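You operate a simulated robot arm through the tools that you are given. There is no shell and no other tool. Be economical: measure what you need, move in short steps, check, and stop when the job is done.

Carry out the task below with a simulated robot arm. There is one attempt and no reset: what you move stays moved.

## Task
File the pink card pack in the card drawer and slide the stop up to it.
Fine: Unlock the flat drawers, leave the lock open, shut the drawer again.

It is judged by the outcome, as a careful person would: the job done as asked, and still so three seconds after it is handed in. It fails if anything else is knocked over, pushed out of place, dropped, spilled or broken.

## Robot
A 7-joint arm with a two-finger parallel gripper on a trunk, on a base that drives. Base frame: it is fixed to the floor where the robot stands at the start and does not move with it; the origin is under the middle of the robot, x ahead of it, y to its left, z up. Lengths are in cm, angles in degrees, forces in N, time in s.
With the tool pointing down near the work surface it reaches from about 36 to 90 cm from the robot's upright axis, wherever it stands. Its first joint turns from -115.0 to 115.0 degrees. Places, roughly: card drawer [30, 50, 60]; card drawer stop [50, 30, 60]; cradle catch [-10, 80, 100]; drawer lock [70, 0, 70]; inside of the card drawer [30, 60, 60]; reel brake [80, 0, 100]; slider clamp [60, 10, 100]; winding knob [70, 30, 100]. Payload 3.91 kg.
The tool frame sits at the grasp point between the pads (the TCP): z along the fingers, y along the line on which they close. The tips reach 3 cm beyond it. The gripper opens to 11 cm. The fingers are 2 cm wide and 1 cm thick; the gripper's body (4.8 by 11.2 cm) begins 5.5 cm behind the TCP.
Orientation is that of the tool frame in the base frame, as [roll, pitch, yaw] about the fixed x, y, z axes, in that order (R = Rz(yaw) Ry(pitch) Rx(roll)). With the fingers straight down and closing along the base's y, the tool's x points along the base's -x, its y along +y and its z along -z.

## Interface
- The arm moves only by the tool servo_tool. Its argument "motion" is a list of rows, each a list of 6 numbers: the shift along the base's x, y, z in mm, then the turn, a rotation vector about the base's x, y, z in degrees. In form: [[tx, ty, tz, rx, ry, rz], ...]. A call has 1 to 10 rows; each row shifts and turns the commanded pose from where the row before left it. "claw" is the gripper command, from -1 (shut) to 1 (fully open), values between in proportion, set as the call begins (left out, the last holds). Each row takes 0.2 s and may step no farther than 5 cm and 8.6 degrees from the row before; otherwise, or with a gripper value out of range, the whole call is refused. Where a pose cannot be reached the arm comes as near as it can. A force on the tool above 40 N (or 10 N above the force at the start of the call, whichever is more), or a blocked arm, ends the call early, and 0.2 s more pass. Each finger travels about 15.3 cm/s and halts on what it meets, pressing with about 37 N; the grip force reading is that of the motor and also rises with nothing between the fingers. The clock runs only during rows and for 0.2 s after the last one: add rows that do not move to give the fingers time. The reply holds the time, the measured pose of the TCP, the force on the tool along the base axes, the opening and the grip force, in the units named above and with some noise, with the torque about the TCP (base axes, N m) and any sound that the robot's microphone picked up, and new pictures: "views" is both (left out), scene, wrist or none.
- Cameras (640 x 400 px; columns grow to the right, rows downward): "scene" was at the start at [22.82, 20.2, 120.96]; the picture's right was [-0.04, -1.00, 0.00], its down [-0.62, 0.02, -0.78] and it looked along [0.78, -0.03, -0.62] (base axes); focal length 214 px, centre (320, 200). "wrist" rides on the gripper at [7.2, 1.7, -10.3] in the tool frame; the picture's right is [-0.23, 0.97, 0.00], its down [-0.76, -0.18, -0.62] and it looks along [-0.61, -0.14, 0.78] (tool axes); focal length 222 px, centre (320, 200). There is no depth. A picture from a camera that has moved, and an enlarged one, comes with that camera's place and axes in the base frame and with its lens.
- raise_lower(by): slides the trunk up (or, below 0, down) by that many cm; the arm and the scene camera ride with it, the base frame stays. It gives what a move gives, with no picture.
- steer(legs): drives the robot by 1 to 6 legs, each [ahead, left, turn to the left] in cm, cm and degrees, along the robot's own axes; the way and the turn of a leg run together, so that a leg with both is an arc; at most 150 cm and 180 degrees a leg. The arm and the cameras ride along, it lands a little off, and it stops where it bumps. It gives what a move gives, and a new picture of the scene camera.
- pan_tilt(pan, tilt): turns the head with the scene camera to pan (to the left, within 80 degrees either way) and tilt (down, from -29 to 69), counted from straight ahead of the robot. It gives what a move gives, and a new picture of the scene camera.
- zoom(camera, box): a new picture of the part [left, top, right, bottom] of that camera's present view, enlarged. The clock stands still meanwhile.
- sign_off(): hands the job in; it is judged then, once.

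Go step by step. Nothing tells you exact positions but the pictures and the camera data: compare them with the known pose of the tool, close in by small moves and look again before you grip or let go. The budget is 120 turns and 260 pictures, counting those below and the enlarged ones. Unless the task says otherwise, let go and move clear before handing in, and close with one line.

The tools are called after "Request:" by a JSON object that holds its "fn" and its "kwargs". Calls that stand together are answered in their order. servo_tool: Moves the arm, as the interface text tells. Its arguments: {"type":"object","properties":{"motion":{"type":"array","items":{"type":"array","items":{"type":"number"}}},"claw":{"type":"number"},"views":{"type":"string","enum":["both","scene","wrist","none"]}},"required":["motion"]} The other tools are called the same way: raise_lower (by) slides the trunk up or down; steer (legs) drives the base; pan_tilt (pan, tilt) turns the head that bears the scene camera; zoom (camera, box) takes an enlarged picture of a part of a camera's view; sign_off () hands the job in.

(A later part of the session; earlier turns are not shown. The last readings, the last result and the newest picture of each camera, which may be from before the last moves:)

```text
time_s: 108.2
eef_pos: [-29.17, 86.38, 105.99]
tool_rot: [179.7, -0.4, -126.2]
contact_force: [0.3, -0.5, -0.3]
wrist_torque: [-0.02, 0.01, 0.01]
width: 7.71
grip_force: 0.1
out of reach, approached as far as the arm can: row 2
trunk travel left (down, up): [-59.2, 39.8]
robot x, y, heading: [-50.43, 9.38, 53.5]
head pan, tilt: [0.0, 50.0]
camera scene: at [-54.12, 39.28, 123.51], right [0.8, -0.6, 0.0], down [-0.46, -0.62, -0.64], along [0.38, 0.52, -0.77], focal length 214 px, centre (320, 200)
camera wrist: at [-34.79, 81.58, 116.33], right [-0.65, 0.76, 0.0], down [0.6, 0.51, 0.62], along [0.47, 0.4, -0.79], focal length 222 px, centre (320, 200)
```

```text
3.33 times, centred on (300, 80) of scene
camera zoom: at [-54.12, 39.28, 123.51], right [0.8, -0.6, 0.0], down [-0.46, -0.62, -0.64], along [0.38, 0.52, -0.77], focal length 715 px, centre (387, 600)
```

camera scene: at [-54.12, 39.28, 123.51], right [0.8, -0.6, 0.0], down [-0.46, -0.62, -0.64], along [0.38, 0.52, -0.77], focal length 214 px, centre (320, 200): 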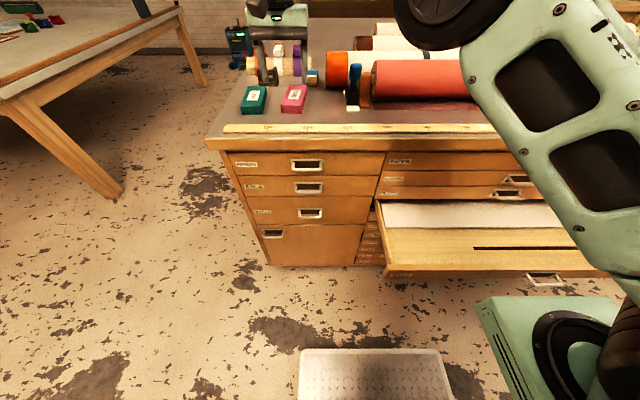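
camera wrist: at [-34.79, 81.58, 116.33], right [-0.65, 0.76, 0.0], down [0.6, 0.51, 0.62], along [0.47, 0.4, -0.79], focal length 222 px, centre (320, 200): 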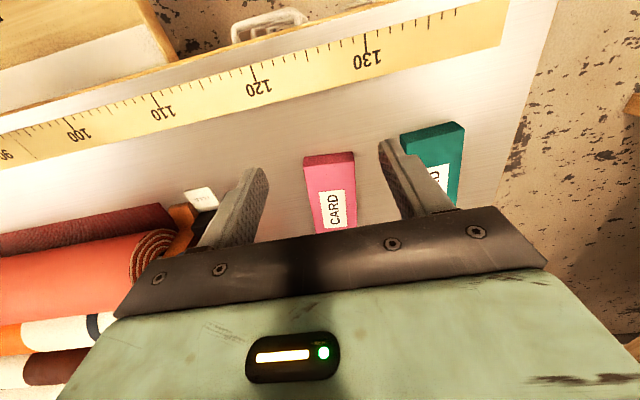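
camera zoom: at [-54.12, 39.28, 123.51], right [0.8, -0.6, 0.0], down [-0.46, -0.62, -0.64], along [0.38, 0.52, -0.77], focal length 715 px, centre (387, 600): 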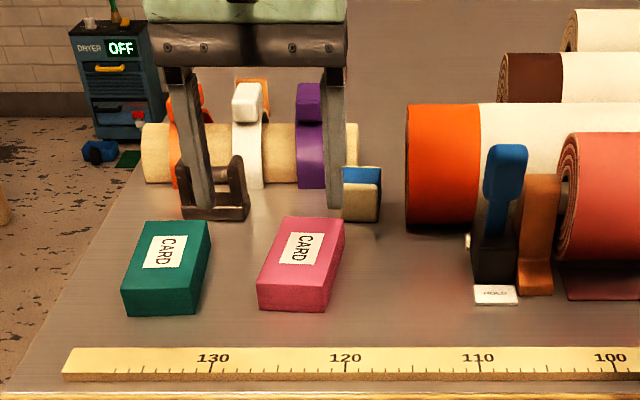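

The pack's axis is turned about 7° from the bench normal and its top is at about z 95.5. I'll rotate to match and centre above it.

Request:
{"fn": "servo_tool", "kwargs": {"motion": [[0, 0, 0, 0, 0, -6.5], [28, 30, 0, 0, 0, 0], [27, 30, 0, 0, 0, 0], [0, 0, 0, 0, 0, 0]], "views": "both"}}

Request:
{"fn": "zoom", "kwargs": {"camera": "scene", "box": [220, 20, 380, 140]}}

```text
time_s: 109.2
eef_pos: [-24.06, 88.27, 104.87]
tool_rot: [179.7, -0.6, -132.7]
contact_force: [0.4, 0.1, -0.3]
wrist_torque: [0.0, 0.01, -0.01]
width: 7.68
grip_force: 0.2
out of reach, approached as far as the arm can: row 2, 3
trunk travel left (down, up): [-59.2, 39.8]
robot x, y, heading: [-50.56, 9.33, 53.4]
head pan, tilt: [0.0, 50.0]
camera scene: at [-54.12, 39.28, 123.51], right [0.8, -0.6, 0.0], down [-0.46, -0.62, -0.64], along [0.38, 0.52, -0.77], focal length 214 px, centre (320, 200)
camera wrist: at [-30.13, 84.14, 115.3], right [-0.56, 0.83, 0.0], down [0.65, 0.44, 0.62], along [0.51, 0.35, -0.79], focal length 222 px, centre (320, 200)
```

scene: 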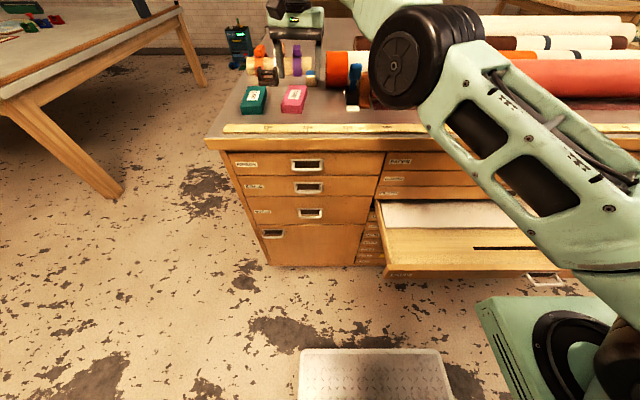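
wrist: 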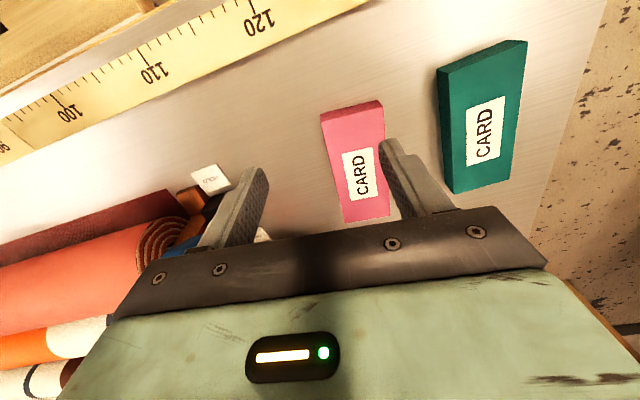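

```text
3.33 times, centred on (300, 80) of scene
camera zoom: at [-54.12, 39.28, 123.51], right [0.8, -0.6, 0.0], down [-0.46, -0.62, -0.64], along [0.38, 0.52, -0.77], focal length 715 px, centre (387, 600)
```

zoom: 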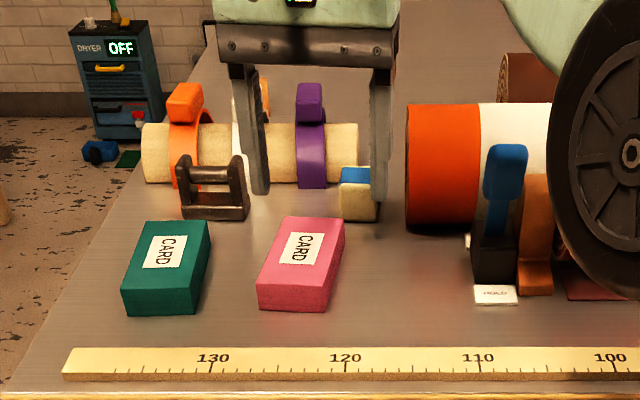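

The pack is just beyond reach, so I'll shift the base left 16 cm and closer by 3 cm.

Request:
{"fn": "steer", "kwargs": {"legs": [[3, 16, 0]]}}

Request:
{"fn": "servo_tool", "kwargs": {"motion": [[37, -27, 0, 0, 0, 0], [37, -27, 0, 0, 0, 0], [30, -21, 0, 0, 0, 0], [0, 0, 0, 0, 0, 0]], "views": "both"}}

Request:
{"fn": "zoom", "kwargs": {"camera": "scene", "box": [260, 20, 420, 140]}}

```text
time_s: 110.6
eef_pos: [-35.36, 100.43, 104.93]
tool_rot: [179.8, -0.5, -132.7]
contact_force: [0.0, 0.7, -0.7]
wrist_torque: [-0.03, -0.01, -0.04]
width: 7.69
grip_force: 0.0
trunk travel left (down, up): [-59.2, 39.8]
robot x, y, heading: [-62.0, 21.76, 53.4]
head pan, tilt: [0.0, 50.0]
camera scene: at [-65.42, 51.46, 123.51], right [0.8, -0.6, 0.0], down [-0.46, -0.62, -0.64], along [0.38, 0.52, -0.77], focal length 214 px, centre (320, 200)
```

scene: 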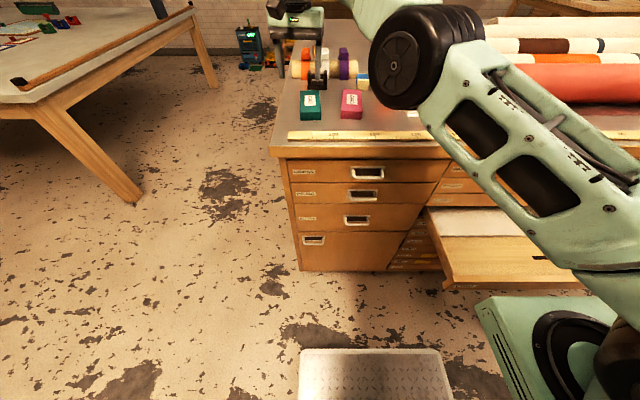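

```text
time_s: 111.6
eef_pos: [-23.89, 97.81, 106.59]
tool_rot: [179.9, -0.5, -132.7]
contact_force: [0.2, -0.2, 0.8]
wrist_torque: [-0.02, -0.03, 0.02]
width: 7.69
grip_force: 0.0
out of reach, approached as far as the arm can: row 1, 2, 3
trunk travel left (down, up): [-59.2, 39.8]
robot x, y, heading: [-61.71, 21.47, 53.4]
head pan, tilt: [0.0, 50.0]
camera scene: at [-65.42, 51.45, 123.51], right [0.8, -0.6, 0.0], down [-0.46, -0.62, -0.64], along [0.38, 0.52, -0.77], focal length 214 px, centre (320, 200)
camera wrist: at [-30.12, 93.72, 117.02], right [-0.56, 0.83, 0.0], down [0.65, 0.44, 0.62], along [0.51, 0.35, -0.79], focal length 222 px, centre (320, 200)
```

scene: 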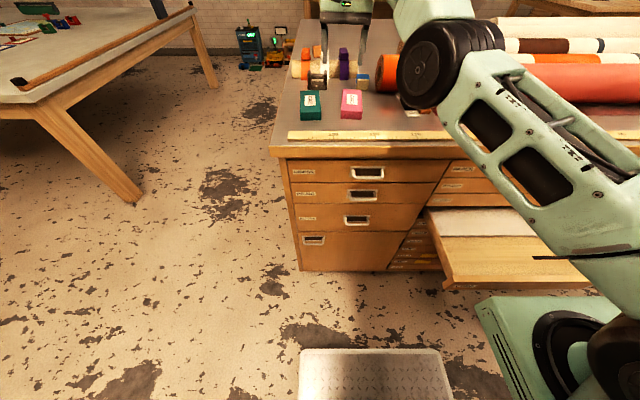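
wrist: 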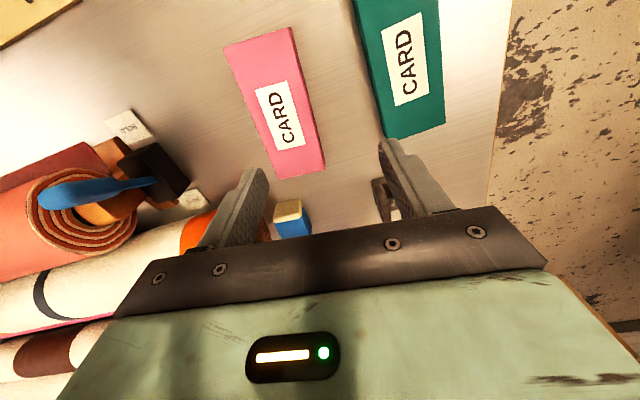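

```text
3.33 times, centred on (340, 80) of scene
camera zoom: at [-65.42, 51.45, 123.51], right [0.8, -0.6, 0.0], down [-0.46, -0.62, -0.64], along [0.38, 0.52, -0.77], focal length 715 px, centre (253, 600)
```

zoom: 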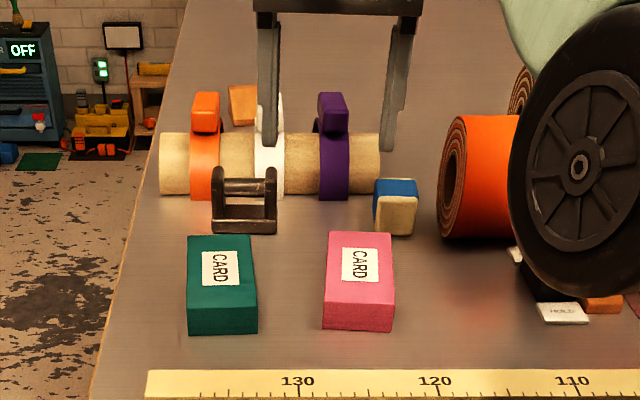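

The pack's centre is at about [-23, 93.5], and I'm slightly past it. I'll raise the trunk so the arm reaches better, then go down over the pack with the arm.

Request:
{"fn": "raise_lower", "kwargs": {"by": 15}}

Request:
{"fn": "servo_tool", "kwargs": {"motion": [[9, -44, 0, 0, 0, 3.2], [0, 0, -45, 0, 0, 0], [0, 0, -45, 0, 0, 0], [0, 0, -45, 0, 0, 0], [0, 0, 0, 0, 0, 0]], "views": "both"}}

Request:
{"fn": "zoom", "kwargs": {"camera": "scene", "box": [260, 20, 460, 170]}}

```text
time_s: 113.4
eef_pos: [-24.01, 97.73, 121.57]
tool_rot: [179.8, -0.5, -132.7]
contact_force: [0.5, -0.4, -0.6]
wrist_torque: [-0.03, 0.02, -0.02]
width: 7.7
grip_force: 0.1
trunk travel left (down, up): [-74.2, 24.8]
robot x, y, heading: [-62.46, 22.02, 53.4]
head pan, tilt: [0.0, 50.0]
```

```text
time_s: 114.6
eef_pos: [-21.16, 100.27, 110.55]
tool_rot: [179.8, -0.6, -129.5]
contact_force: [-0.1, 0.5, -0.4]
wrist_torque: [-0.03, 0.01, 0.01]
width: 7.69
grip_force: 0.1
out of reach, approached as far as the arm can: row 1, 2, 3, 4
trunk travel left (down, up): [-74.2, 24.8]
robot x, y, heading: [-62.12, 21.77, 53.4]
head pan, tilt: [0.0, 50.0]
camera scene: at [-65.41, 51.45, 138.52], right [0.8, -0.6, 0.0], down [-0.46, -0.62, -0.64], along [0.38, 0.52, -0.77], focal length 214 px, centre (320, 200)
camera wrist: at [-27.05, 95.94, 120.93], right [-0.61, 0.79, 0.0], down [0.63, 0.48, 0.61], along [0.49, 0.37, -0.79], focal length 222 px, centre (320, 200)
```

scene: 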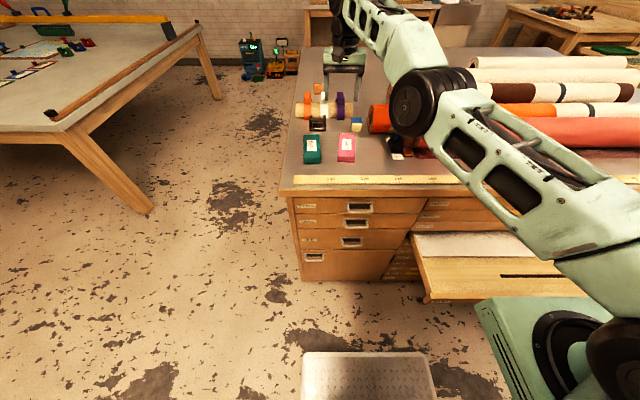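
wrist: 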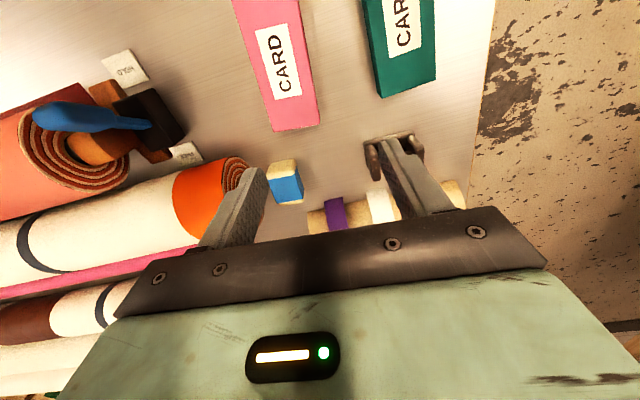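

```text
2.67 times, centred on (360, 95) of scene
camera zoom: at [-65.41, 51.45, 138.52], right [0.8, -0.6, 0.0], down [-0.46, -0.62, -0.64], along [0.38, 0.52, -0.77], focal length 572 px, centre (213, 480)
```

zoom: 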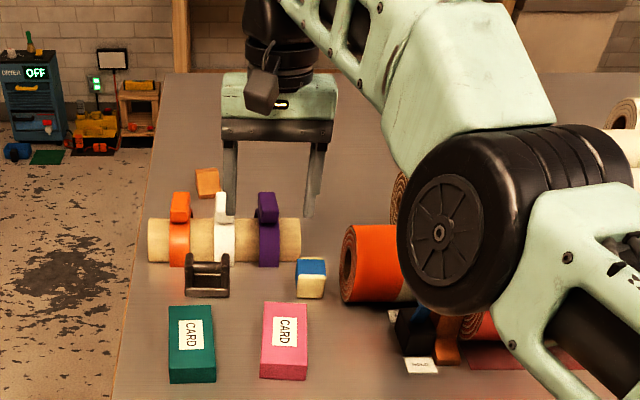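

The elbow has folded low and is hitting wrist limits. I'll yaw the tool the way that earlier lifted the elbow, at this height, and check the arm's shape.

Request:
{"fn": "servo_tool", "kwargs": {"motion": [[-3, -6, 10, 0, 0, -8.5], [-3, -6, 0, 0, 0, -8.5], [-6, -8, 0, 0, 0, -8.5], [-10, -14, 0, 0, 0, -8.5], [-10, -14, 0, 0, 0, -8.5], [-10, -14, 0, 0, 0, -8.5], [-10, -14, 0, 0, 0, -8.5], [-10, -14, 0, 0, 0, -8.5], [0, 0, 0, 0, 0, -8.5], [0, 0, 0, 0, 0, -8.5]], "views": "scene"}}

```text
time_s: 116.8
eef_pos: [-25.29, 100.65, 113.76]
tool_rot: [179.8, -0.5, 145.5]
contact_force: [0.4, -1.1, 0.1]
wrist_torque: [-0.01, 0.0, 0.01]
width: 7.72
grip_force: 0.1
out of reach, approached as far as the arm can: row 1, 2, 3, 4, 5, 6, 7, 8
trunk travel left (down, up): [-74.2, 24.8]
robot x, y, heading: [-62.29, 21.17, 53.4]
head pan, tilt: [0.0, 50.0]
camera scene: at [-65.41, 51.45, 138.51], right [0.8, -0.6, 0.0], down [-0.46, -0.62, -0.64], along [0.38, 0.52, -0.77], focal length 214 px, centre (320, 200)
```

scene: 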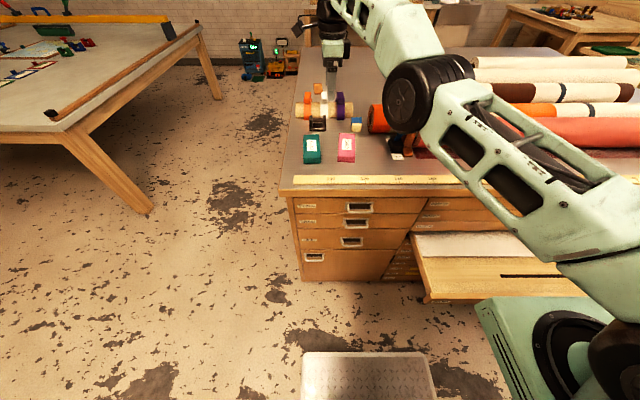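

The elbow is stuck below the wrist. I'll tilt the tool outward to relax the wrist, and pull in and up.

Request:
{"fn": "servo_tool", "kwargs": {"motion": [[0, 0, 10, 6.9, -4.95, 0], [0, 0, 10, 6.9, -4.95, 0], [0, 0, 10, 6.9, -4.95, 0], [0, 0, 10, 6.9, -4.95, 0], [0, 0, 10, 6.9, -4.95, 0], [-12, -16, 10, 0, 0, 0], [-12, -16, 10, 0, 0, 0], [-12, -16, 10, 0, 0, 0], [-12, -16, 10, 0, 0, 0], [-12, -16, 0, 0, 0, 0]], "views": "scene"}}

```text
time_s: 119.0
eef_pos: [-29.09, 110.34, 128.44]
tool_rot: [137.6, 0.5, 145.4]
contact_force: [-0.3, 0.0, -0.2]
wrist_torque: [-0.01, -0.02, -0.01]
width: 7.69
grip_force: 0.0
out of reach, approached as far as the arm can: row 1, 2, 3, 4, 5, 6, 7, 8, 9, 10
trunk travel left (down, up): [-74.2, 24.8]
robot x, y, heading: [-61.76, 21.88, 53.1]
head pan, tilt: [0.0, 50.0]
camera scene: at [-65.39, 51.46, 138.51], right [0.8, -0.6, 0.0], down [-0.46, -0.62, -0.64], along [0.38, 0.52, -0.77], focal length 214 px, centre (320, 200)
```

scene: 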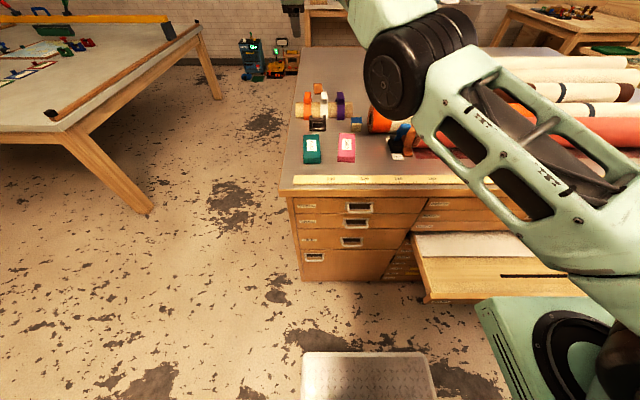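

I'll test moving right and up in free space instead.

Request:
{"fn": "servo_tool", "kwargs": {"motion": [[39, -28, 10, 0, 0, 0], [39, -28, 10, 0, 0, 0], [39, -28, 10, 0, 0, 0], [39, -28, 10, 0, 0, 0], [20, -34, 0, 0, 0, 0], [0, -40, 0, 0, 0, 0]], "views": "scene"}}

```text
time_s: 120.4
eef_pos: [-8.62, 102.08, 137.11]
tool_rot: [137.4, 0.4, 145.6]
contact_force: [-0.1, 0.3, 0.0]
wrist_torque: [-0.02, 0.02, -0.02]
width: 7.73
grip_force: 0.2
out of reach, approached as far as the arm can: row 1, 2, 3, 4, 5, 6
trunk travel left (down, up): [-74.2, 24.8]
robot x, y, heading: [-61.86, 21.6, 53.5]
head pan, tilt: [0.0, 50.0]
camera scene: at [-65.43, 51.48, 138.51], right [0.8, -0.6, 0.0], down [-0.46, -0.62, -0.64], along [0.38, 0.52, -0.77], focal length 214 px, centre (320, 200)
```

scene: 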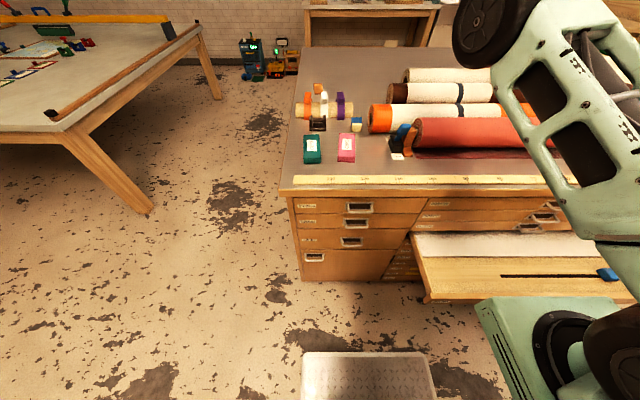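

The arm may be stretched straight, which would explain it. I'll look at it.

Request:
{"fn": "pan_tilt", "kwargs": {"pan": -10, "tilt": 15}}

```text
time_s: 121.4
eef_pos: [-8.63, 101.99, 137.13]
tool_rot: [137.4, 0.5, 145.5]
contact_force: [0.9, 0.2, 1.1]
wrist_torque: [0.01, 0.0, -0.02]
width: 7.73
grip_force: 0.0
trunk travel left (down, up): [-74.2, 24.8]
robot x, y, heading: [-62.16, 21.61, 53.2]
head pan, tilt: [-10.0, 15.0]
camera scene: at [-63.22, 51.69, 143.88], right [0.69, -0.73, 0.0], down [-0.19, -0.18, -0.97], along [0.7, 0.66, -0.26], focal length 214 px, centre (320, 200)
```

scene: 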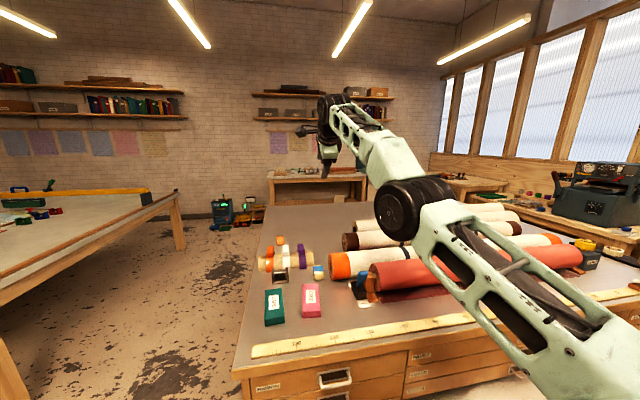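

It is indeed fully stretched, a singular pose. I'll try larger inward steps to make the elbow bend.

Request:
{"fn": "servo_tool", "kwargs": {"motion": [[-16, -46, 0, 0, 0, 0], [-16, -46, 0, 0, 0, 0], [-16, -46, 0, 0, 0, 0], [-16, -46, 0, 0, 0, 0], [-16, -46, 0, 0, 0, 0], [-16, -46, 0, 0, 0, 0]], "views": "scene"}}

```text
time_s: 122.8
eef_pos: [-11.83, 91.53, 151.67]
tool_rot: [137.5, 0.2, 145.5]
contact_force: [-0.3, 0.3, -0.5]
wrist_torque: [-0.05, 0.0, -0.01]
width: 7.69
grip_force: 0.0
out of reach, approached as far as the arm can: row 1, 2, 3, 4, 5, 6
trunk travel left (down, up): [-74.2, 24.8]
robot x, y, heading: [-62.4, 21.47, 53.7]
head pan, tilt: [-10.0, 15.0]
camera scene: at [-63.21, 51.73, 143.88], right [0.69, -0.73, 0.0], down [-0.19, -0.18, -0.97], along [0.7, 0.66, -0.26], focal length 214 px, centre (320, 200)
```

scene: 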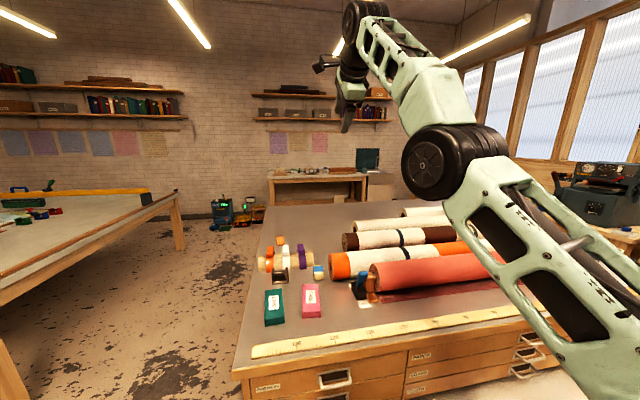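

I'll try inward steps with a downward component, since the elbow should flex that way.

Request:
{"fn": "servo_tool", "kwargs": {"motion": [[-7, -20, -44, 0, 0, 0], [-7, -20, -44, 0, 0, 0], [-7, -20, -44, 0, 0, 0]], "views": "none"}}

Request:
{"fn": "servo_tool", "kwargs": {"motion": [[-48, -5, 0, 0, 0, 0], [-48, -5, 0, 0, 0, 0], [-48, -5, 0, 0, 0, 0]], "views": "none"}}

Request:
{"fn": "servo_tool", "kwargs": {"motion": [[33, -36, 0, 0, 0, 0], [33, -36, 0, 0, 0, 0], [33, -36, 0, 0, 0, 0]], "views": "scene"}}

```text
time_s: 123.6
eef_pos: [-10.83, 93.23, 149.63]
tool_rot: [137.5, 0.4, 145.5]
contact_force: [0.2, -0.2, 0.3]
wrist_torque: [0.01, -0.03, -0.03]
width: 7.68
grip_force: 0.1
out of reach, approached as far as the arm can: row 1, 2, 3
trunk travel left (down, up): [-74.2, 24.8]
robot x, y, heading: [-62.43, 21.77, 53.2]
head pan, tilt: [-10.0, 15.0]
```

```text
time_s: 124.4
eef_pos: [-24.75, 94.4, 152.28]
tool_rot: [137.3, 0.4, 145.6]
contact_force: [-0.5, 0.3, -1.0]
wrist_torque: [-0.01, 0.0, 0.05]
width: 7.71
grip_force: 0.1
out of reach, approached as far as the arm can: row 1, 2, 3
trunk travel left (down, up): [-74.2, 24.8]
robot x, y, heading: [-62.37, 21.79, 53.3]
head pan, tilt: [-10.0, 15.0]
```

```text
time_s: 125.2
eef_pos: [-13.77, 87.26, 156.3]
tool_rot: [137.6, 0.4, 145.6]
contact_force: [-0.8, 0.3, -0.2]
wrist_torque: [-0.05, -0.05, -0.01]
width: 7.71
grip_force: 0.0
out of reach, approached as far as the arm can: row 1, 2, 3
trunk travel left (down, up): [-74.2, 24.8]
robot x, y, heading: [-61.99, 21.4, 53.4]
head pan, tilt: [-10.0, 15.0]
camera scene: at [-63.29, 51.74, 143.88], right [0.69, -0.73, 0.0], down [-0.19, -0.18, -0.97], along [0.7, 0.66, -0.26], focal length 214 px, centre (320, 200)
```

scene: 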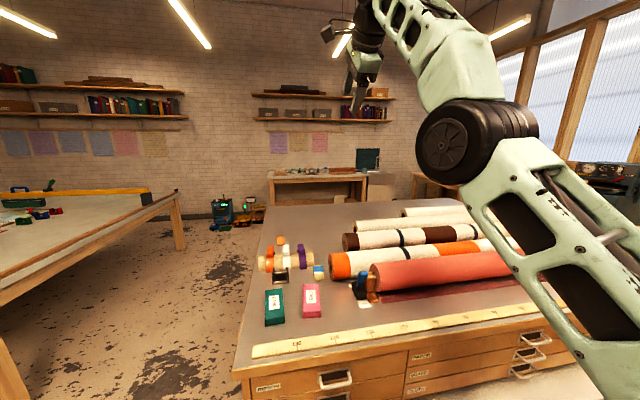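

I'll push exactly along the radial direction of the stretched arm with several accumulated steps.

Request:
{"fn": "servo_tool", "kwargs": {"motion": [[-8, -32, -36, 0, 0, 0], [-8, -32, -36, 0, 0, 0], [-8, -32, -36, 0, 0, 0], [-8, -32, -36, 0, 0, 0], [-8, -32, -36, 0, 0, 0], [-8, -32, -36, 0, 0, 0], [-8, -32, -36, 0, 0, 0], [-8, -32, -36, 0, 0, 0]], "views": "scene"}}

```text
time_s: 127.0
eef_pos: [-12.88, 86.48, 156.47]
tool_rot: [137.3, 0.4, 145.7]
contact_force: [-0.2, 0.3, -0.4]
wrist_torque: [0.0, -0.01, -0.01]
width: 7.7
grip_force: 0.2
out of reach, approached as far as the arm can: row 1, 2, 3, 4, 5, 6, 7, 8
trunk travel left (down, up): [-74.2, 24.8]
robot x, y, heading: [-62.17, 21.51, 53.3]
head pan, tilt: [-10.0, 15.0]
camera scene: at [-63.22, 51.69, 143.89], right [0.69, -0.73, 0.0], down [-0.19, -0.18, -0.97], along [0.7, 0.66, -0.26], focal length 214 px, centre (320, 200)
```

scene: 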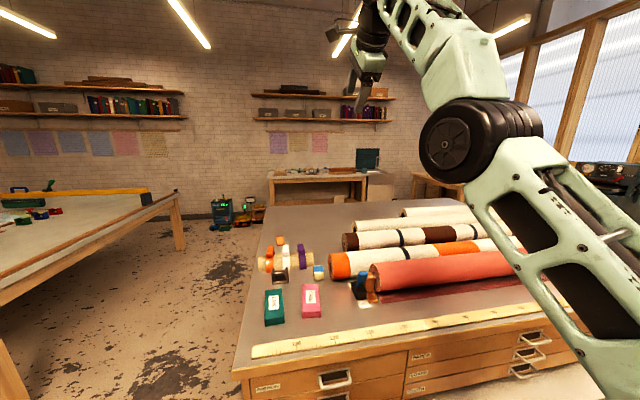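

Confirmed singular. I'll instead rotate the tool back under the arm so the wrist limit forces the elbow to bend.

Request:
{"fn": "servo_tool", "kwargs": {"motion": [[0, 0, 0, -6.9, 4.95, 0], [0, 0, 0, -6.9, 4.95, 0], [0, 0, 0, -6.9, 4.95, 0], [0, 0, 0, -6.9, 4.95, 0], [0, 0, 0, -6.9, 4.95, 0], [0, 0, 0, -6.9, 4.95, 0], [0, 0, 0, -6.9, 4.95, 0], [0, 0, 0, -6.9, 4.95, 0], [0, 0, 0, -6.9, 4.95, 0], [0, 0, 0, -6.9, 4.95, 0]], "views": "scene"}}

```text
time_s: 129.2
eef_pos: [-16.99, 82.7, 145.09]
tool_rot: [173.9, -0.4, 145.5]
contact_force: [-0.8, 0.9, 0.7]
wrist_torque: [0.04, 0.01, 0.0]
width: 7.69
grip_force: 0.1
out of reach, approached as far as the arm can: row 1, 2, 3, 4, 5, 6, 7, 8, 9, 10
trunk travel left (down, up): [-74.2, 24.8]
robot x, y, heading: [-61.92, 21.64, 53.2]
head pan, tilt: [-10.0, 15.0]
camera scene: at [-63.22, 51.69, 143.89], right [0.69, -0.73, 0.0], down [-0.19, -0.18, -0.97], along [0.7, 0.66, -0.26], focal length 214 px, centre (320, 200)
```

scene: 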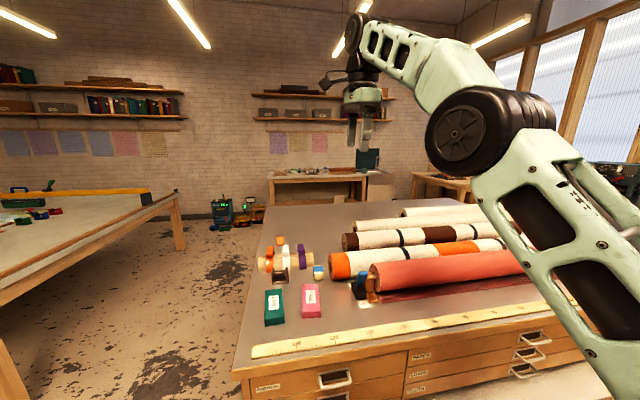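

The elbow has started to bend. Now I'll bring the tool inward and down.

Request:
{"fn": "servo_tool", "kwargs": {"motion": [[-5, -25, -25, 0, 0, 0], [-5, -25, -25, 0, 0, 0], [-5, -25, -25, 0, 0, 0], [-5, -25, -25, 0, 0, 0], [-5, -25, -25, 0, 0, 0]], "views": "scene"}}

```text
time_s: 130.4
eef_pos: [-19.61, 70.46, 132.31]
tool_rot: [174.0, -0.3, 145.6]
contact_force: [-0.5, 0.6, 0.1]
wrist_torque: [0.0, 0.05, 0.03]
width: 7.68
grip_force: 0.1
trunk travel left (down, up): [-74.2, 24.8]
robot x, y, heading: [-62.48, 21.44, 53.5]
head pan, tilt: [-10.0, 15.0]
camera scene: at [-63.22, 51.71, 143.88], right [0.69, -0.73, 0.0], down [-0.19, -0.18, -0.97], along [0.7, 0.66, -0.26], focal length 214 px, centre (320, 200)
```

scene: 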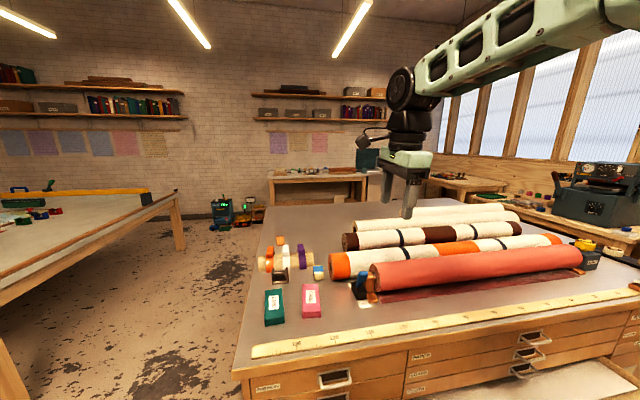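

The elbow is up again and motions are exact. I'll yaw the tool for the pack and straighten it down.

Request:
{"fn": "servo_tool", "kwargs": {"motion": [[0, 0, 0, -4.9, 3.5, 0], [0, 0, 0, 0, 0, 8.5], [0, 0, 0, 0, 0, 8.5], [0, 0, 0, 0, 0, 8.5], [0, 0, 0, 0, 0, 8.5], [0, 0, 0, 0, 0, 8.5], [0, 0, 0, 0, 0, 8.5], [0, 0, 0, 0, 0, 8.5], [0, 0, 0, 0, 0, 8.5], [0, 0, 0, 0, 0, 8.5]], "views": "none"}}

Request:
{"fn": "servo_tool", "kwargs": {"motion": [[0, 0, 0, 0, 0, 8.3], [0, 30, -25, 0, 0, 0], [-12, 38, -25, 0, 0, 0], [-12, 38, -20, 0, 0, 0], [-6, 38, -20, 0, 0, 0], [-2, 45, -20, 0, 0, 0], [0, 36, -25, 0, 0, 0], [0, 0, -30, 0, 0, 0], [0, 0, 0, 0, 0, 0]], "views": "both"}}

```text
time_s: 132.6
eef_pos: [-19.33, 70.23, 132.57]
tool_rot: [-179.9, -0.5, -137.9]
contact_force: [0.5, 0.2, 0.6]
wrist_torque: [0.02, 0.0, 0.0]
width: 7.73
grip_force: 0.0
trunk travel left (down, up): [-74.2, 24.8]
robot x, y, heading: [-61.96, 21.71, 53.5]
head pan, tilt: [-10.0, 15.0]
```

```text
time_s: 134.6
eef_pos: [-22.61, 92.87, 116.06]
tool_rot: [-179.9, -0.5, -129.7]
contact_force: [0.4, 0.2, 0.0]
wrist_torque: [0.0, 0.0, -0.02]
width: 7.72
grip_force: 0.1
trunk travel left (down, up): [-74.2, 24.8]
robot x, y, heading: [-61.73, 21.92, 53.4]
head pan, tilt: [-10.0, 15.0]
camera scene: at [-63.22, 51.69, 143.89], right [0.69, -0.73, 0.0], down [-0.19, -0.18, -0.97], along [0.7, 0.66, -0.26], focal length 214 px, centre (320, 200)
camera wrist: at [-28.59, 88.45, 126.47], right [-0.6, 0.8, 0.0], down [0.63, 0.48, 0.62], along [0.49, 0.37, -0.79], focal length 222 px, centre (320, 200)
```

scene: 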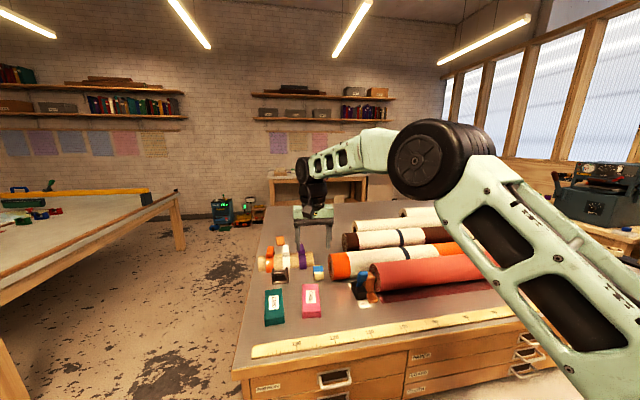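
wrist: 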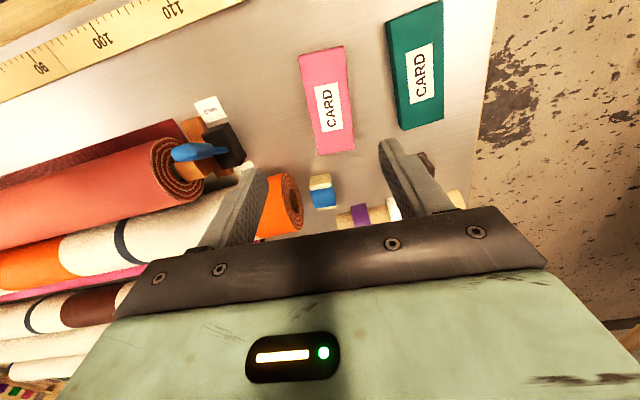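

The motion is exact now. I'll make a small correction, then descend to just above the pack.

Request:
{"fn": "servo_tool", "kwargs": {"motion": [[-1, 10, -30, 0, 0, -2.3], [0, 0, -40, 0, 0, 0], [0, 0, -40, 0, 0, 0], [0, 0, -30, 0, 0, 0], [0, 0, 0, 0, 0, 0]], "views": "both"}}

Request:
{"fn": "zoom", "kwargs": {"camera": "scene", "box": [240, 190, 400, 340]}}

```text
time_s: 135.8
eef_pos: [-22.51, 93.8, 101.91]
tool_rot: [-179.8, -0.5, -132.0]
contact_force: [0.7, -0.2, -1.2]
wrist_torque: [0.01, 0.02, 0.01]
width: 7.7
grip_force: 0.0
trunk travel left (down, up): [-74.2, 24.8]
robot x, y, heading: [-61.82, 21.74, 53.5]
head pan, tilt: [-10.0, 15.0]
camera scene: at [-63.22, 51.69, 143.89], right [0.69, -0.73, 0.0], down [-0.19, -0.18, -0.97], along [0.7, 0.66, -0.26], focal length 214 px, centre (320, 200)
camera wrist: at [-28.67, 89.64, 112.33], right [-0.57, 0.82, 0.0], down [0.64, 0.45, 0.62], along [0.51, 0.35, -0.79], focal length 222 px, centre (320, 200)
```

scene: 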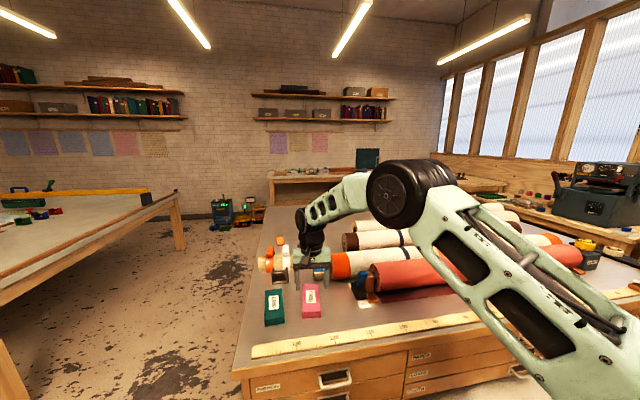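
wrist: 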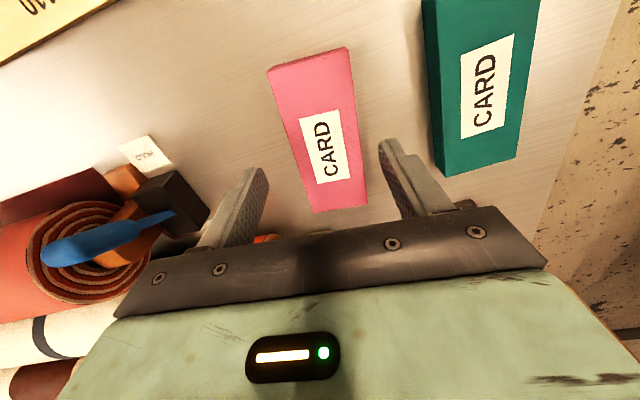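

```text
2.67 times, centred on (320, 265) of scene
camera zoom: at [-63.22, 51.69, 143.89], right [0.69, -0.73, 0.0], down [-0.19, -0.18, -0.97], along [0.7, 0.66, -0.26], focal length 572 px, centre (320, 27)
```

zoom: 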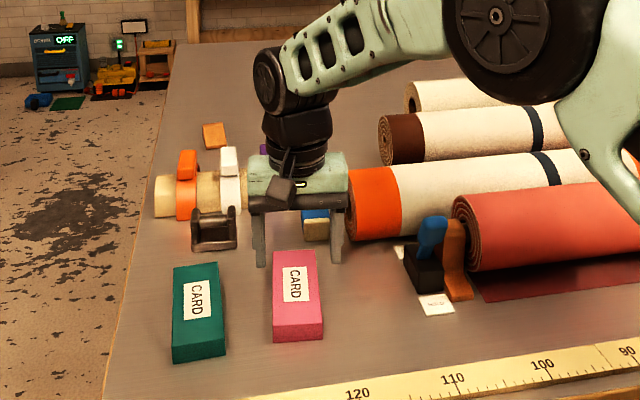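

The tool is centred and aligned over the pack (centre ≈[-22.6, 93.9]). I'll descend around it.

Request:
{"fn": "servo_tool", "kwargs": {"motion": [[0, 0, -25, 0, 0, 0], [0, 0, -15, 0, 0, 0], [0, 0, -10, 0, 0, 0], [0, 0, 0, 0, 0, 0]], "views": "both"}}

Request:
{"fn": "zoom", "kwargs": {"camera": "scene", "box": [240, 190, 400, 340]}}

```text
time_s: 136.8
eef_pos: [-22.65, 93.74, 97.06]
tool_rot: [-179.9, -0.6, -132.1]
contact_force: [0.4, 0.3, 0.3]
wrist_torque: [0.04, -0.01, 0.03]
width: 7.7
grip_force: 0.0
trunk travel left (down, up): [-74.2, 24.8]
robot x, y, heading: [-61.87, 21.36, 53.3]
head pan, tilt: [-10.0, 15.0]
camera scene: at [-63.22, 51.69, 143.89], right [0.69, -0.73, 0.0], down [-0.19, -0.18, -0.97], along [0.7, 0.66, -0.26], focal length 214 px, centre (320, 200)
camera wrist: at [-28.88, 89.67, 107.42], right [-0.57, 0.82, 0.0], down [0.64, 0.45, 0.62], along [0.51, 0.35, -0.79], focal length 222 px, centre (320, 200)
```

scene: 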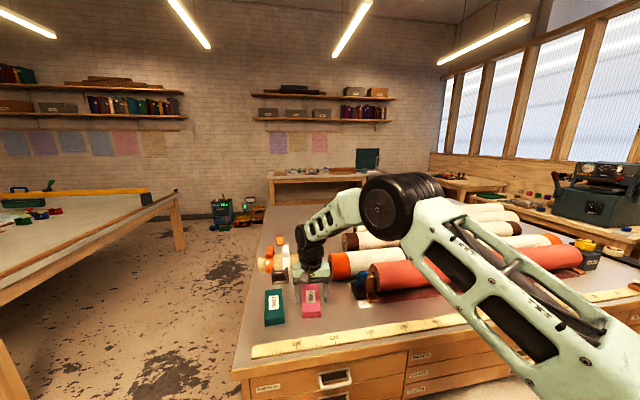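
wrist: 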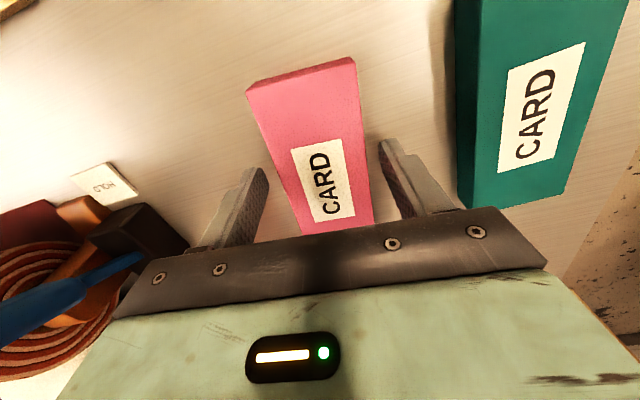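

```text
2.67 times, centred on (320, 265) of scene
camera zoom: at [-63.22, 51.69, 143.89], right [0.69, -0.73, 0.0], down [-0.19, -0.18, -0.97], along [0.7, 0.66, -0.26], focal length 572 px, centre (320, 27)
```

zoom: 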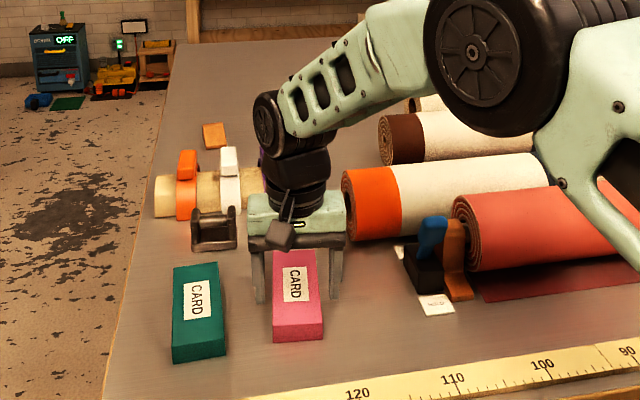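

The fingers straddle the pack. I'll go down 7 mm more and close.

Request:
{"fn": "servo_tool", "kwargs": {"motion": [[0, 0, -7, 0, 0, 0], [0, 0, 0, 0, 0, 0]], "views": "none"}}

Request:
{"fn": "servo_tool", "kwargs": {"motion": [[0, 0, 0, 0, 0, 0], [0, 0, 0, 0, 0, 0], [0, 0, 0, 0, 0, 0]], "claw": -0.3, "views": "wrist"}}

```text
time_s: 137.4
eef_pos: [-22.74, 93.8, 96.39]
tool_rot: [-179.8, -0.5, -132.0]
contact_force: [-0.6, 0.1, -0.2]
wrist_torque: [-0.02, -0.01, -0.02]
width: 7.7
grip_force: 0.1
trunk travel left (down, up): [-74.2, 24.8]
robot x, y, heading: [-62.36, 21.54, 53.5]
head pan, tilt: [-10.0, 15.0]
```

```text
time_s: 138.2
eef_pos: [-22.67, 93.74, 96.38]
tool_rot: [-179.9, -0.6, -132.0]
contact_force: [-0.8, 0.2, 2.1]
wrist_torque: [-0.15, 0.14, -0.01]
width: 5.53
grip_force: 36.6
trunk travel left (down, up): [-74.2, 24.8]
robot x, y, heading: [-61.83, 21.68, 53.1]
head pan, tilt: [-10.0, 15.0]
camera wrist: at [-28.83, 89.65, 106.77], right [-0.57, 0.82, 0.0], down [0.64, 0.45, 0.62], along [0.51, 0.35, -0.79], focal length 222 px, centre (320, 200)
```

wrist: 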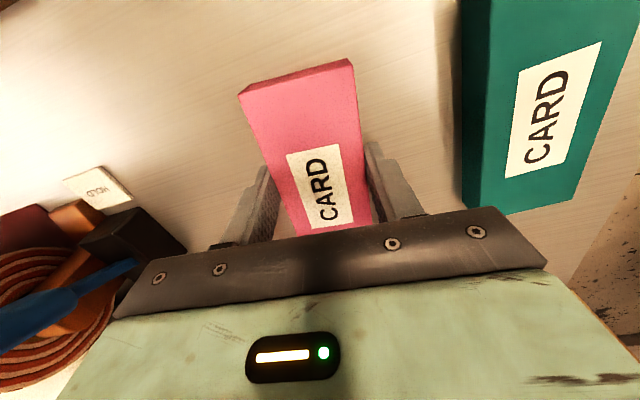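

Gripped at 5.5 cm. I'll lift, and bring it in and right over the clear front strip.

Request:
{"fn": "servo_tool", "kwargs": {"motion": [[0, 0, 30, 0, 0, 0], [0, 0, 45, 0, 0, 0], [0, 0, 45, 0, 0, 0], [0, 0, 30, 0, 0, 0], [-18, -26, 0, 0, 0, 0], [-23, -33, 0, 0, 0, 0], [-23, -33, 0, 0, 0, 0], [-23, -33, 0, 0, 0, 0], [-23, -33, 0, 0, 0, 0], [0, 0, 0, 0, 0, 0]], "views": "both"}}

```text
time_s: 140.4
eef_pos: [-33.88, 77.9, 111.17]
tool_rot: [-179.8, -0.5, -132.0]
contact_force: [-0.3, 0.8, -0.8]
wrist_torque: [-0.01, 0.0, -0.03]
width: 3.85
grip_force: 0.1
trunk travel left (down, up): [-74.2, 24.8]
robot x, y, heading: [-62.14, 21.63, 53.4]
head pan, tilt: [-10.0, 15.0]
camera scene: at [-63.21, 51.7, 143.89], right [0.69, -0.73, 0.0], down [-0.19, -0.18, -0.97], along [0.7, 0.66, -0.26], focal length 214 px, centre (320, 200)
camera wrist: at [-40.06, 73.78, 121.55], right [-0.57, 0.82, 0.0], down [0.64, 0.45, 0.62], along [0.51, 0.35, -0.79], focal length 222 px, centre (320, 200)
```

scene: 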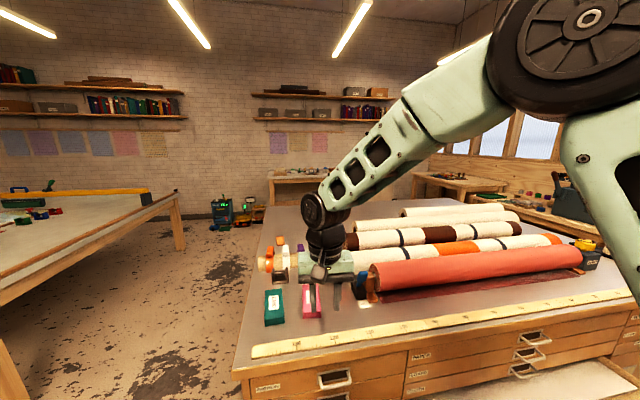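
wrist: 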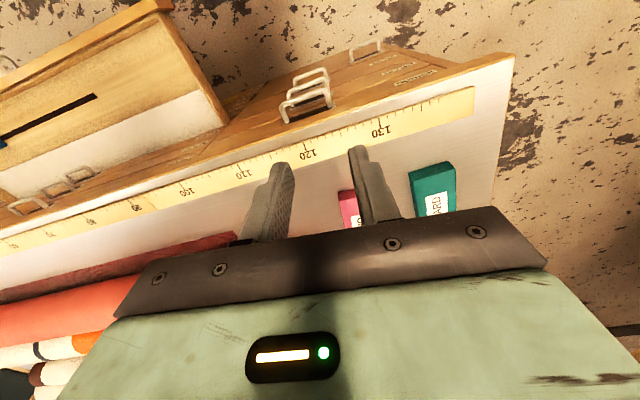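

The pack slipped out and stayed on the bench; the grip command was too weak. I'll go back and see how it lies now.

Request:
{"fn": "servo_tool", "kwargs": {"motion": [[23, 33, 0, 0, 0, 0], [23, 33, 0, 0, 0, 0], [23, 33, 0, 0, 0, 0], [23, 33, -25, 0, 0, 0], [18, 26, -30, 0, 0, 0], [0, 0, -30, 0, 0, 0], [0, 0, 0, 0, 0, 0]], "claw": 0.4, "views": "both"}}

Request:
{"fn": "zoom", "kwargs": {"camera": "scene", "box": [240, 190, 400, 340]}}

```text
time_s: 142.0
eef_pos: [-22.7, 93.38, 102.74]
tool_rot: [-179.9, -0.5, -132.0]
contact_force: [0.1, -0.1, 0.0]
wrist_torque: [-0.01, -0.02, -0.01]
width: 7.71
grip_force: 0.1
trunk travel left (down, up): [-74.2, 24.8]
robot x, y, heading: [-62.06, 21.84, 53.4]
head pan, tilt: [-10.0, 15.0]
camera scene: at [-63.21, 51.69, 143.89], right [0.69, -0.73, 0.0], down [-0.19, -0.18, -0.97], along [0.7, 0.66, -0.26], focal length 214 px, centre (320, 200)
camera wrist: at [-28.87, 89.31, 113.26], right [-0.57, 0.82, 0.0], down [0.64, 0.45, 0.62], along [0.51, 0.35, -0.79], focal length 222 px, centre (320, 200)
```

scene: 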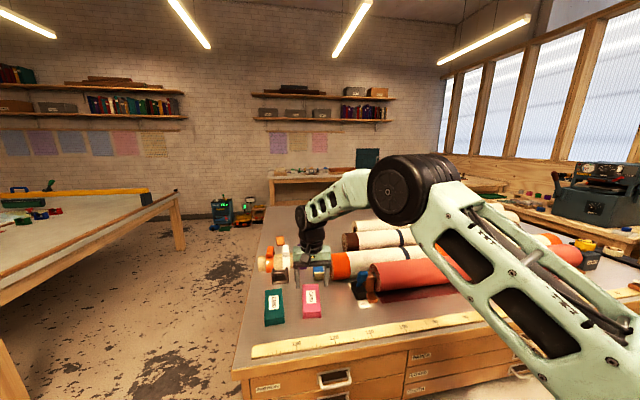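
wrist: 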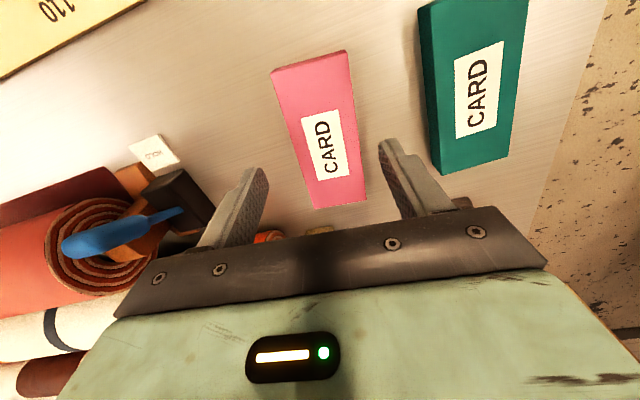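

```text
2.67 times, centred on (320, 265) of scene
camera zoom: at [-63.21, 51.69, 143.89], right [0.69, -0.73, 0.0], down [-0.19, -0.18, -0.97], along [0.7, 0.66, -0.26], focal length 572 px, centre (320, 27)
```

zoom: 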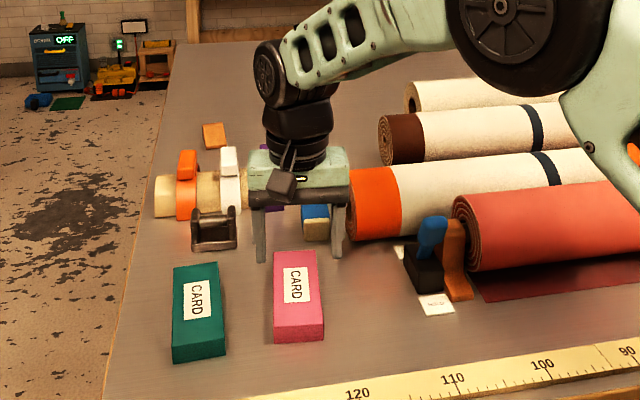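

The pack hasn't moved. I'll descend deeper this time, carefully, then grip at full force.

Request:
{"fn": "servo_tool", "kwargs": {"motion": [[0, 4, -25, 0, 0, 0], [0, 0, -25, 0, 0, 0], [0, 0, -14, 0, 0, 0], [0, 0, -5, 0, 0, 0], [0, 0, -4, 0, 0, 0]], "views": "none"}}

Request:
{"fn": "servo_tool", "kwargs": {"motion": [[0, 0, -5, 0, 0, 0], [0, 0, 0, 0, 0, 0]], "views": "wrist"}}

```text
time_s: 143.2
eef_pos: [-22.72, 94.12, 95.97]
tool_rot: [179.9, -0.3, -132.1]
contact_force: [-4.1, -8.5, 34.4]
wrist_torque: [-0.55, -0.64, -0.03]
width: 7.66
grip_force: 0.1
trunk travel left (down, up): [-74.2, 24.8]
robot x, y, heading: [-61.81, 21.5, 53.8]
head pan, tilt: [-10.0, 15.0]
```

```text
time_s: 143.5
eef_pos: [-22.67, 94.24, 95.99]
tool_rot: [180.0, -0.2, -132.1]
contact_force: [-6.2, -7.0, 20.3]
wrist_torque: [-0.63, -0.6, -0.5]
width: 7.75
grip_force: 0.7
trunk travel left (down, up): [-74.2, 24.8]
robot x, y, heading: [-61.94, 21.93, 53.4]
head pan, tilt: [-10.0, 15.0]
stopped in row 1: the force on the tool passed its limit at 52 N (the readings are from after the stop); the commanded pose is now the measured one
camera wrist: at [-28.84, 90.07, 106.37], right [-0.57, 0.82, 0.0], down [0.64, 0.45, 0.62], along [0.51, 0.36, -0.78], focal length 222 px, centre (320, 200)
```

wrist: 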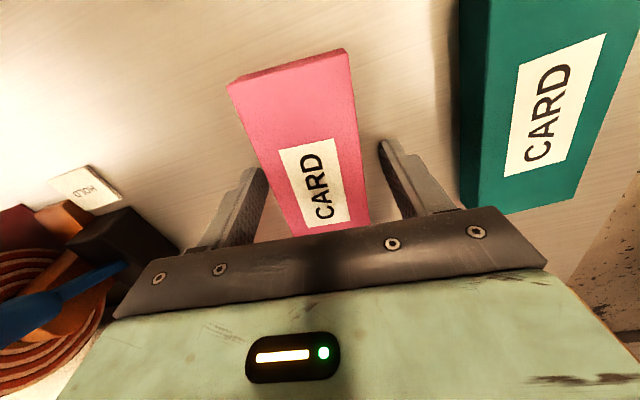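

The tips touch the bench at z≈93. I'll come up 4 mm, then grip fully and lift slowly.

Request:
{"fn": "servo_tool", "kwargs": {"motion": [[0, 0, 4, 0, 0, 0], [0, 0, 0, 0, 0, 0]], "views": "none"}}

Request:
{"fn": "servo_tool", "kwargs": {"motion": [[0, 0, 0, 0, 0, 0], [0, 0, 0, 0, 0, 0], [0, 0, 0, 0, 0, 0], [0, 0, 0, 0, 0, 0]], "claw": -1, "views": "none"}}

Request:
{"fn": "servo_tool", "kwargs": {"motion": [[0, 0, 5, 0, 0, 0], [0, 0, 10, 0, 0, 0], [0, 0, 15, 0, 0, 0], [0, 0, 0, 0, 0, 0]], "views": "both"}}

```text
time_s: 144.1
eef_pos: [-22.54, 94.22, 96.16]
tool_rot: [180.0, -0.3, -132.0]
contact_force: [0.6, -0.7, -0.5]
wrist_torque: [0.02, -0.02, 0.01]
width: 7.71
grip_force: 0.0
trunk travel left (down, up): [-74.2, 24.8]
robot x, y, heading: [-62.05, 21.66, 53.4]
head pan, tilt: [-10.0, 15.0]
```

```text
time_s: 145.1
eef_pos: [-22.57, 94.28, 96.25]
tool_rot: [180.0, -0.2, -132.0]
contact_force: [-0.1, -0.7, -0.3]
wrist_torque: [0.0, -0.01, -0.01]
width: 5.54
grip_force: 36.9
trunk travel left (down, up): [-74.2, 24.8]
robot x, y, heading: [-62.05, 21.54, 53.3]
head pan, tilt: [-10.0, 15.0]
```

```text
time_s: 146.1
eef_pos: [-22.65, 94.39, 99.14]
tool_rot: [-180.0, -0.3, -132.0]
contact_force: [0.3, -0.3, -1.2]
wrist_torque: [0.0, -0.02, -0.02]
width: 5.54
grip_force: 36.6
trunk travel left (down, up): [-74.2, 24.8]
robot x, y, heading: [-61.93, 21.32, 53.5]
head pan, tilt: [-10.0, 15.0]
camera scene: at [-63.22, 51.69, 143.89], right [0.69, -0.73, 0.0], down [-0.19, -0.18, -0.97], along [0.7, 0.66, -0.26], focal length 214 px, centre (320, 200)
camera wrist: at [-28.71, 90.2, 109.61], right [-0.57, 0.82, 0.0], down [0.64, 0.45, 0.62], along [0.51, 0.35, -0.78], focal length 222 px, centre (320, 200)
```

scene: 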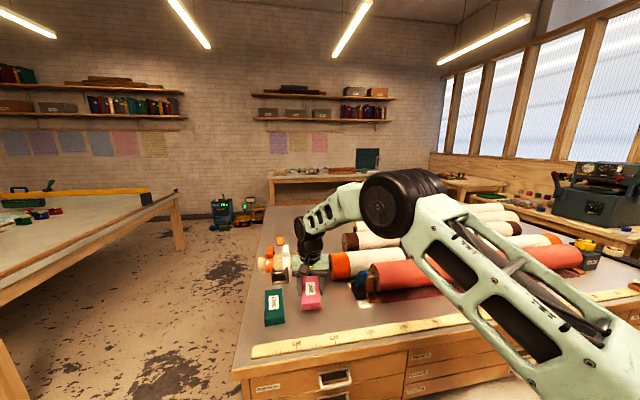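
wrist: 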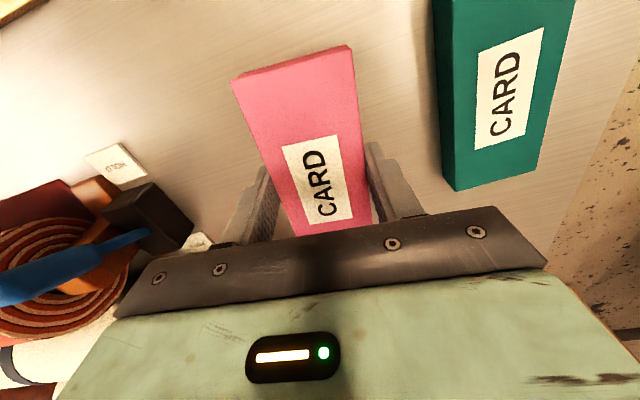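

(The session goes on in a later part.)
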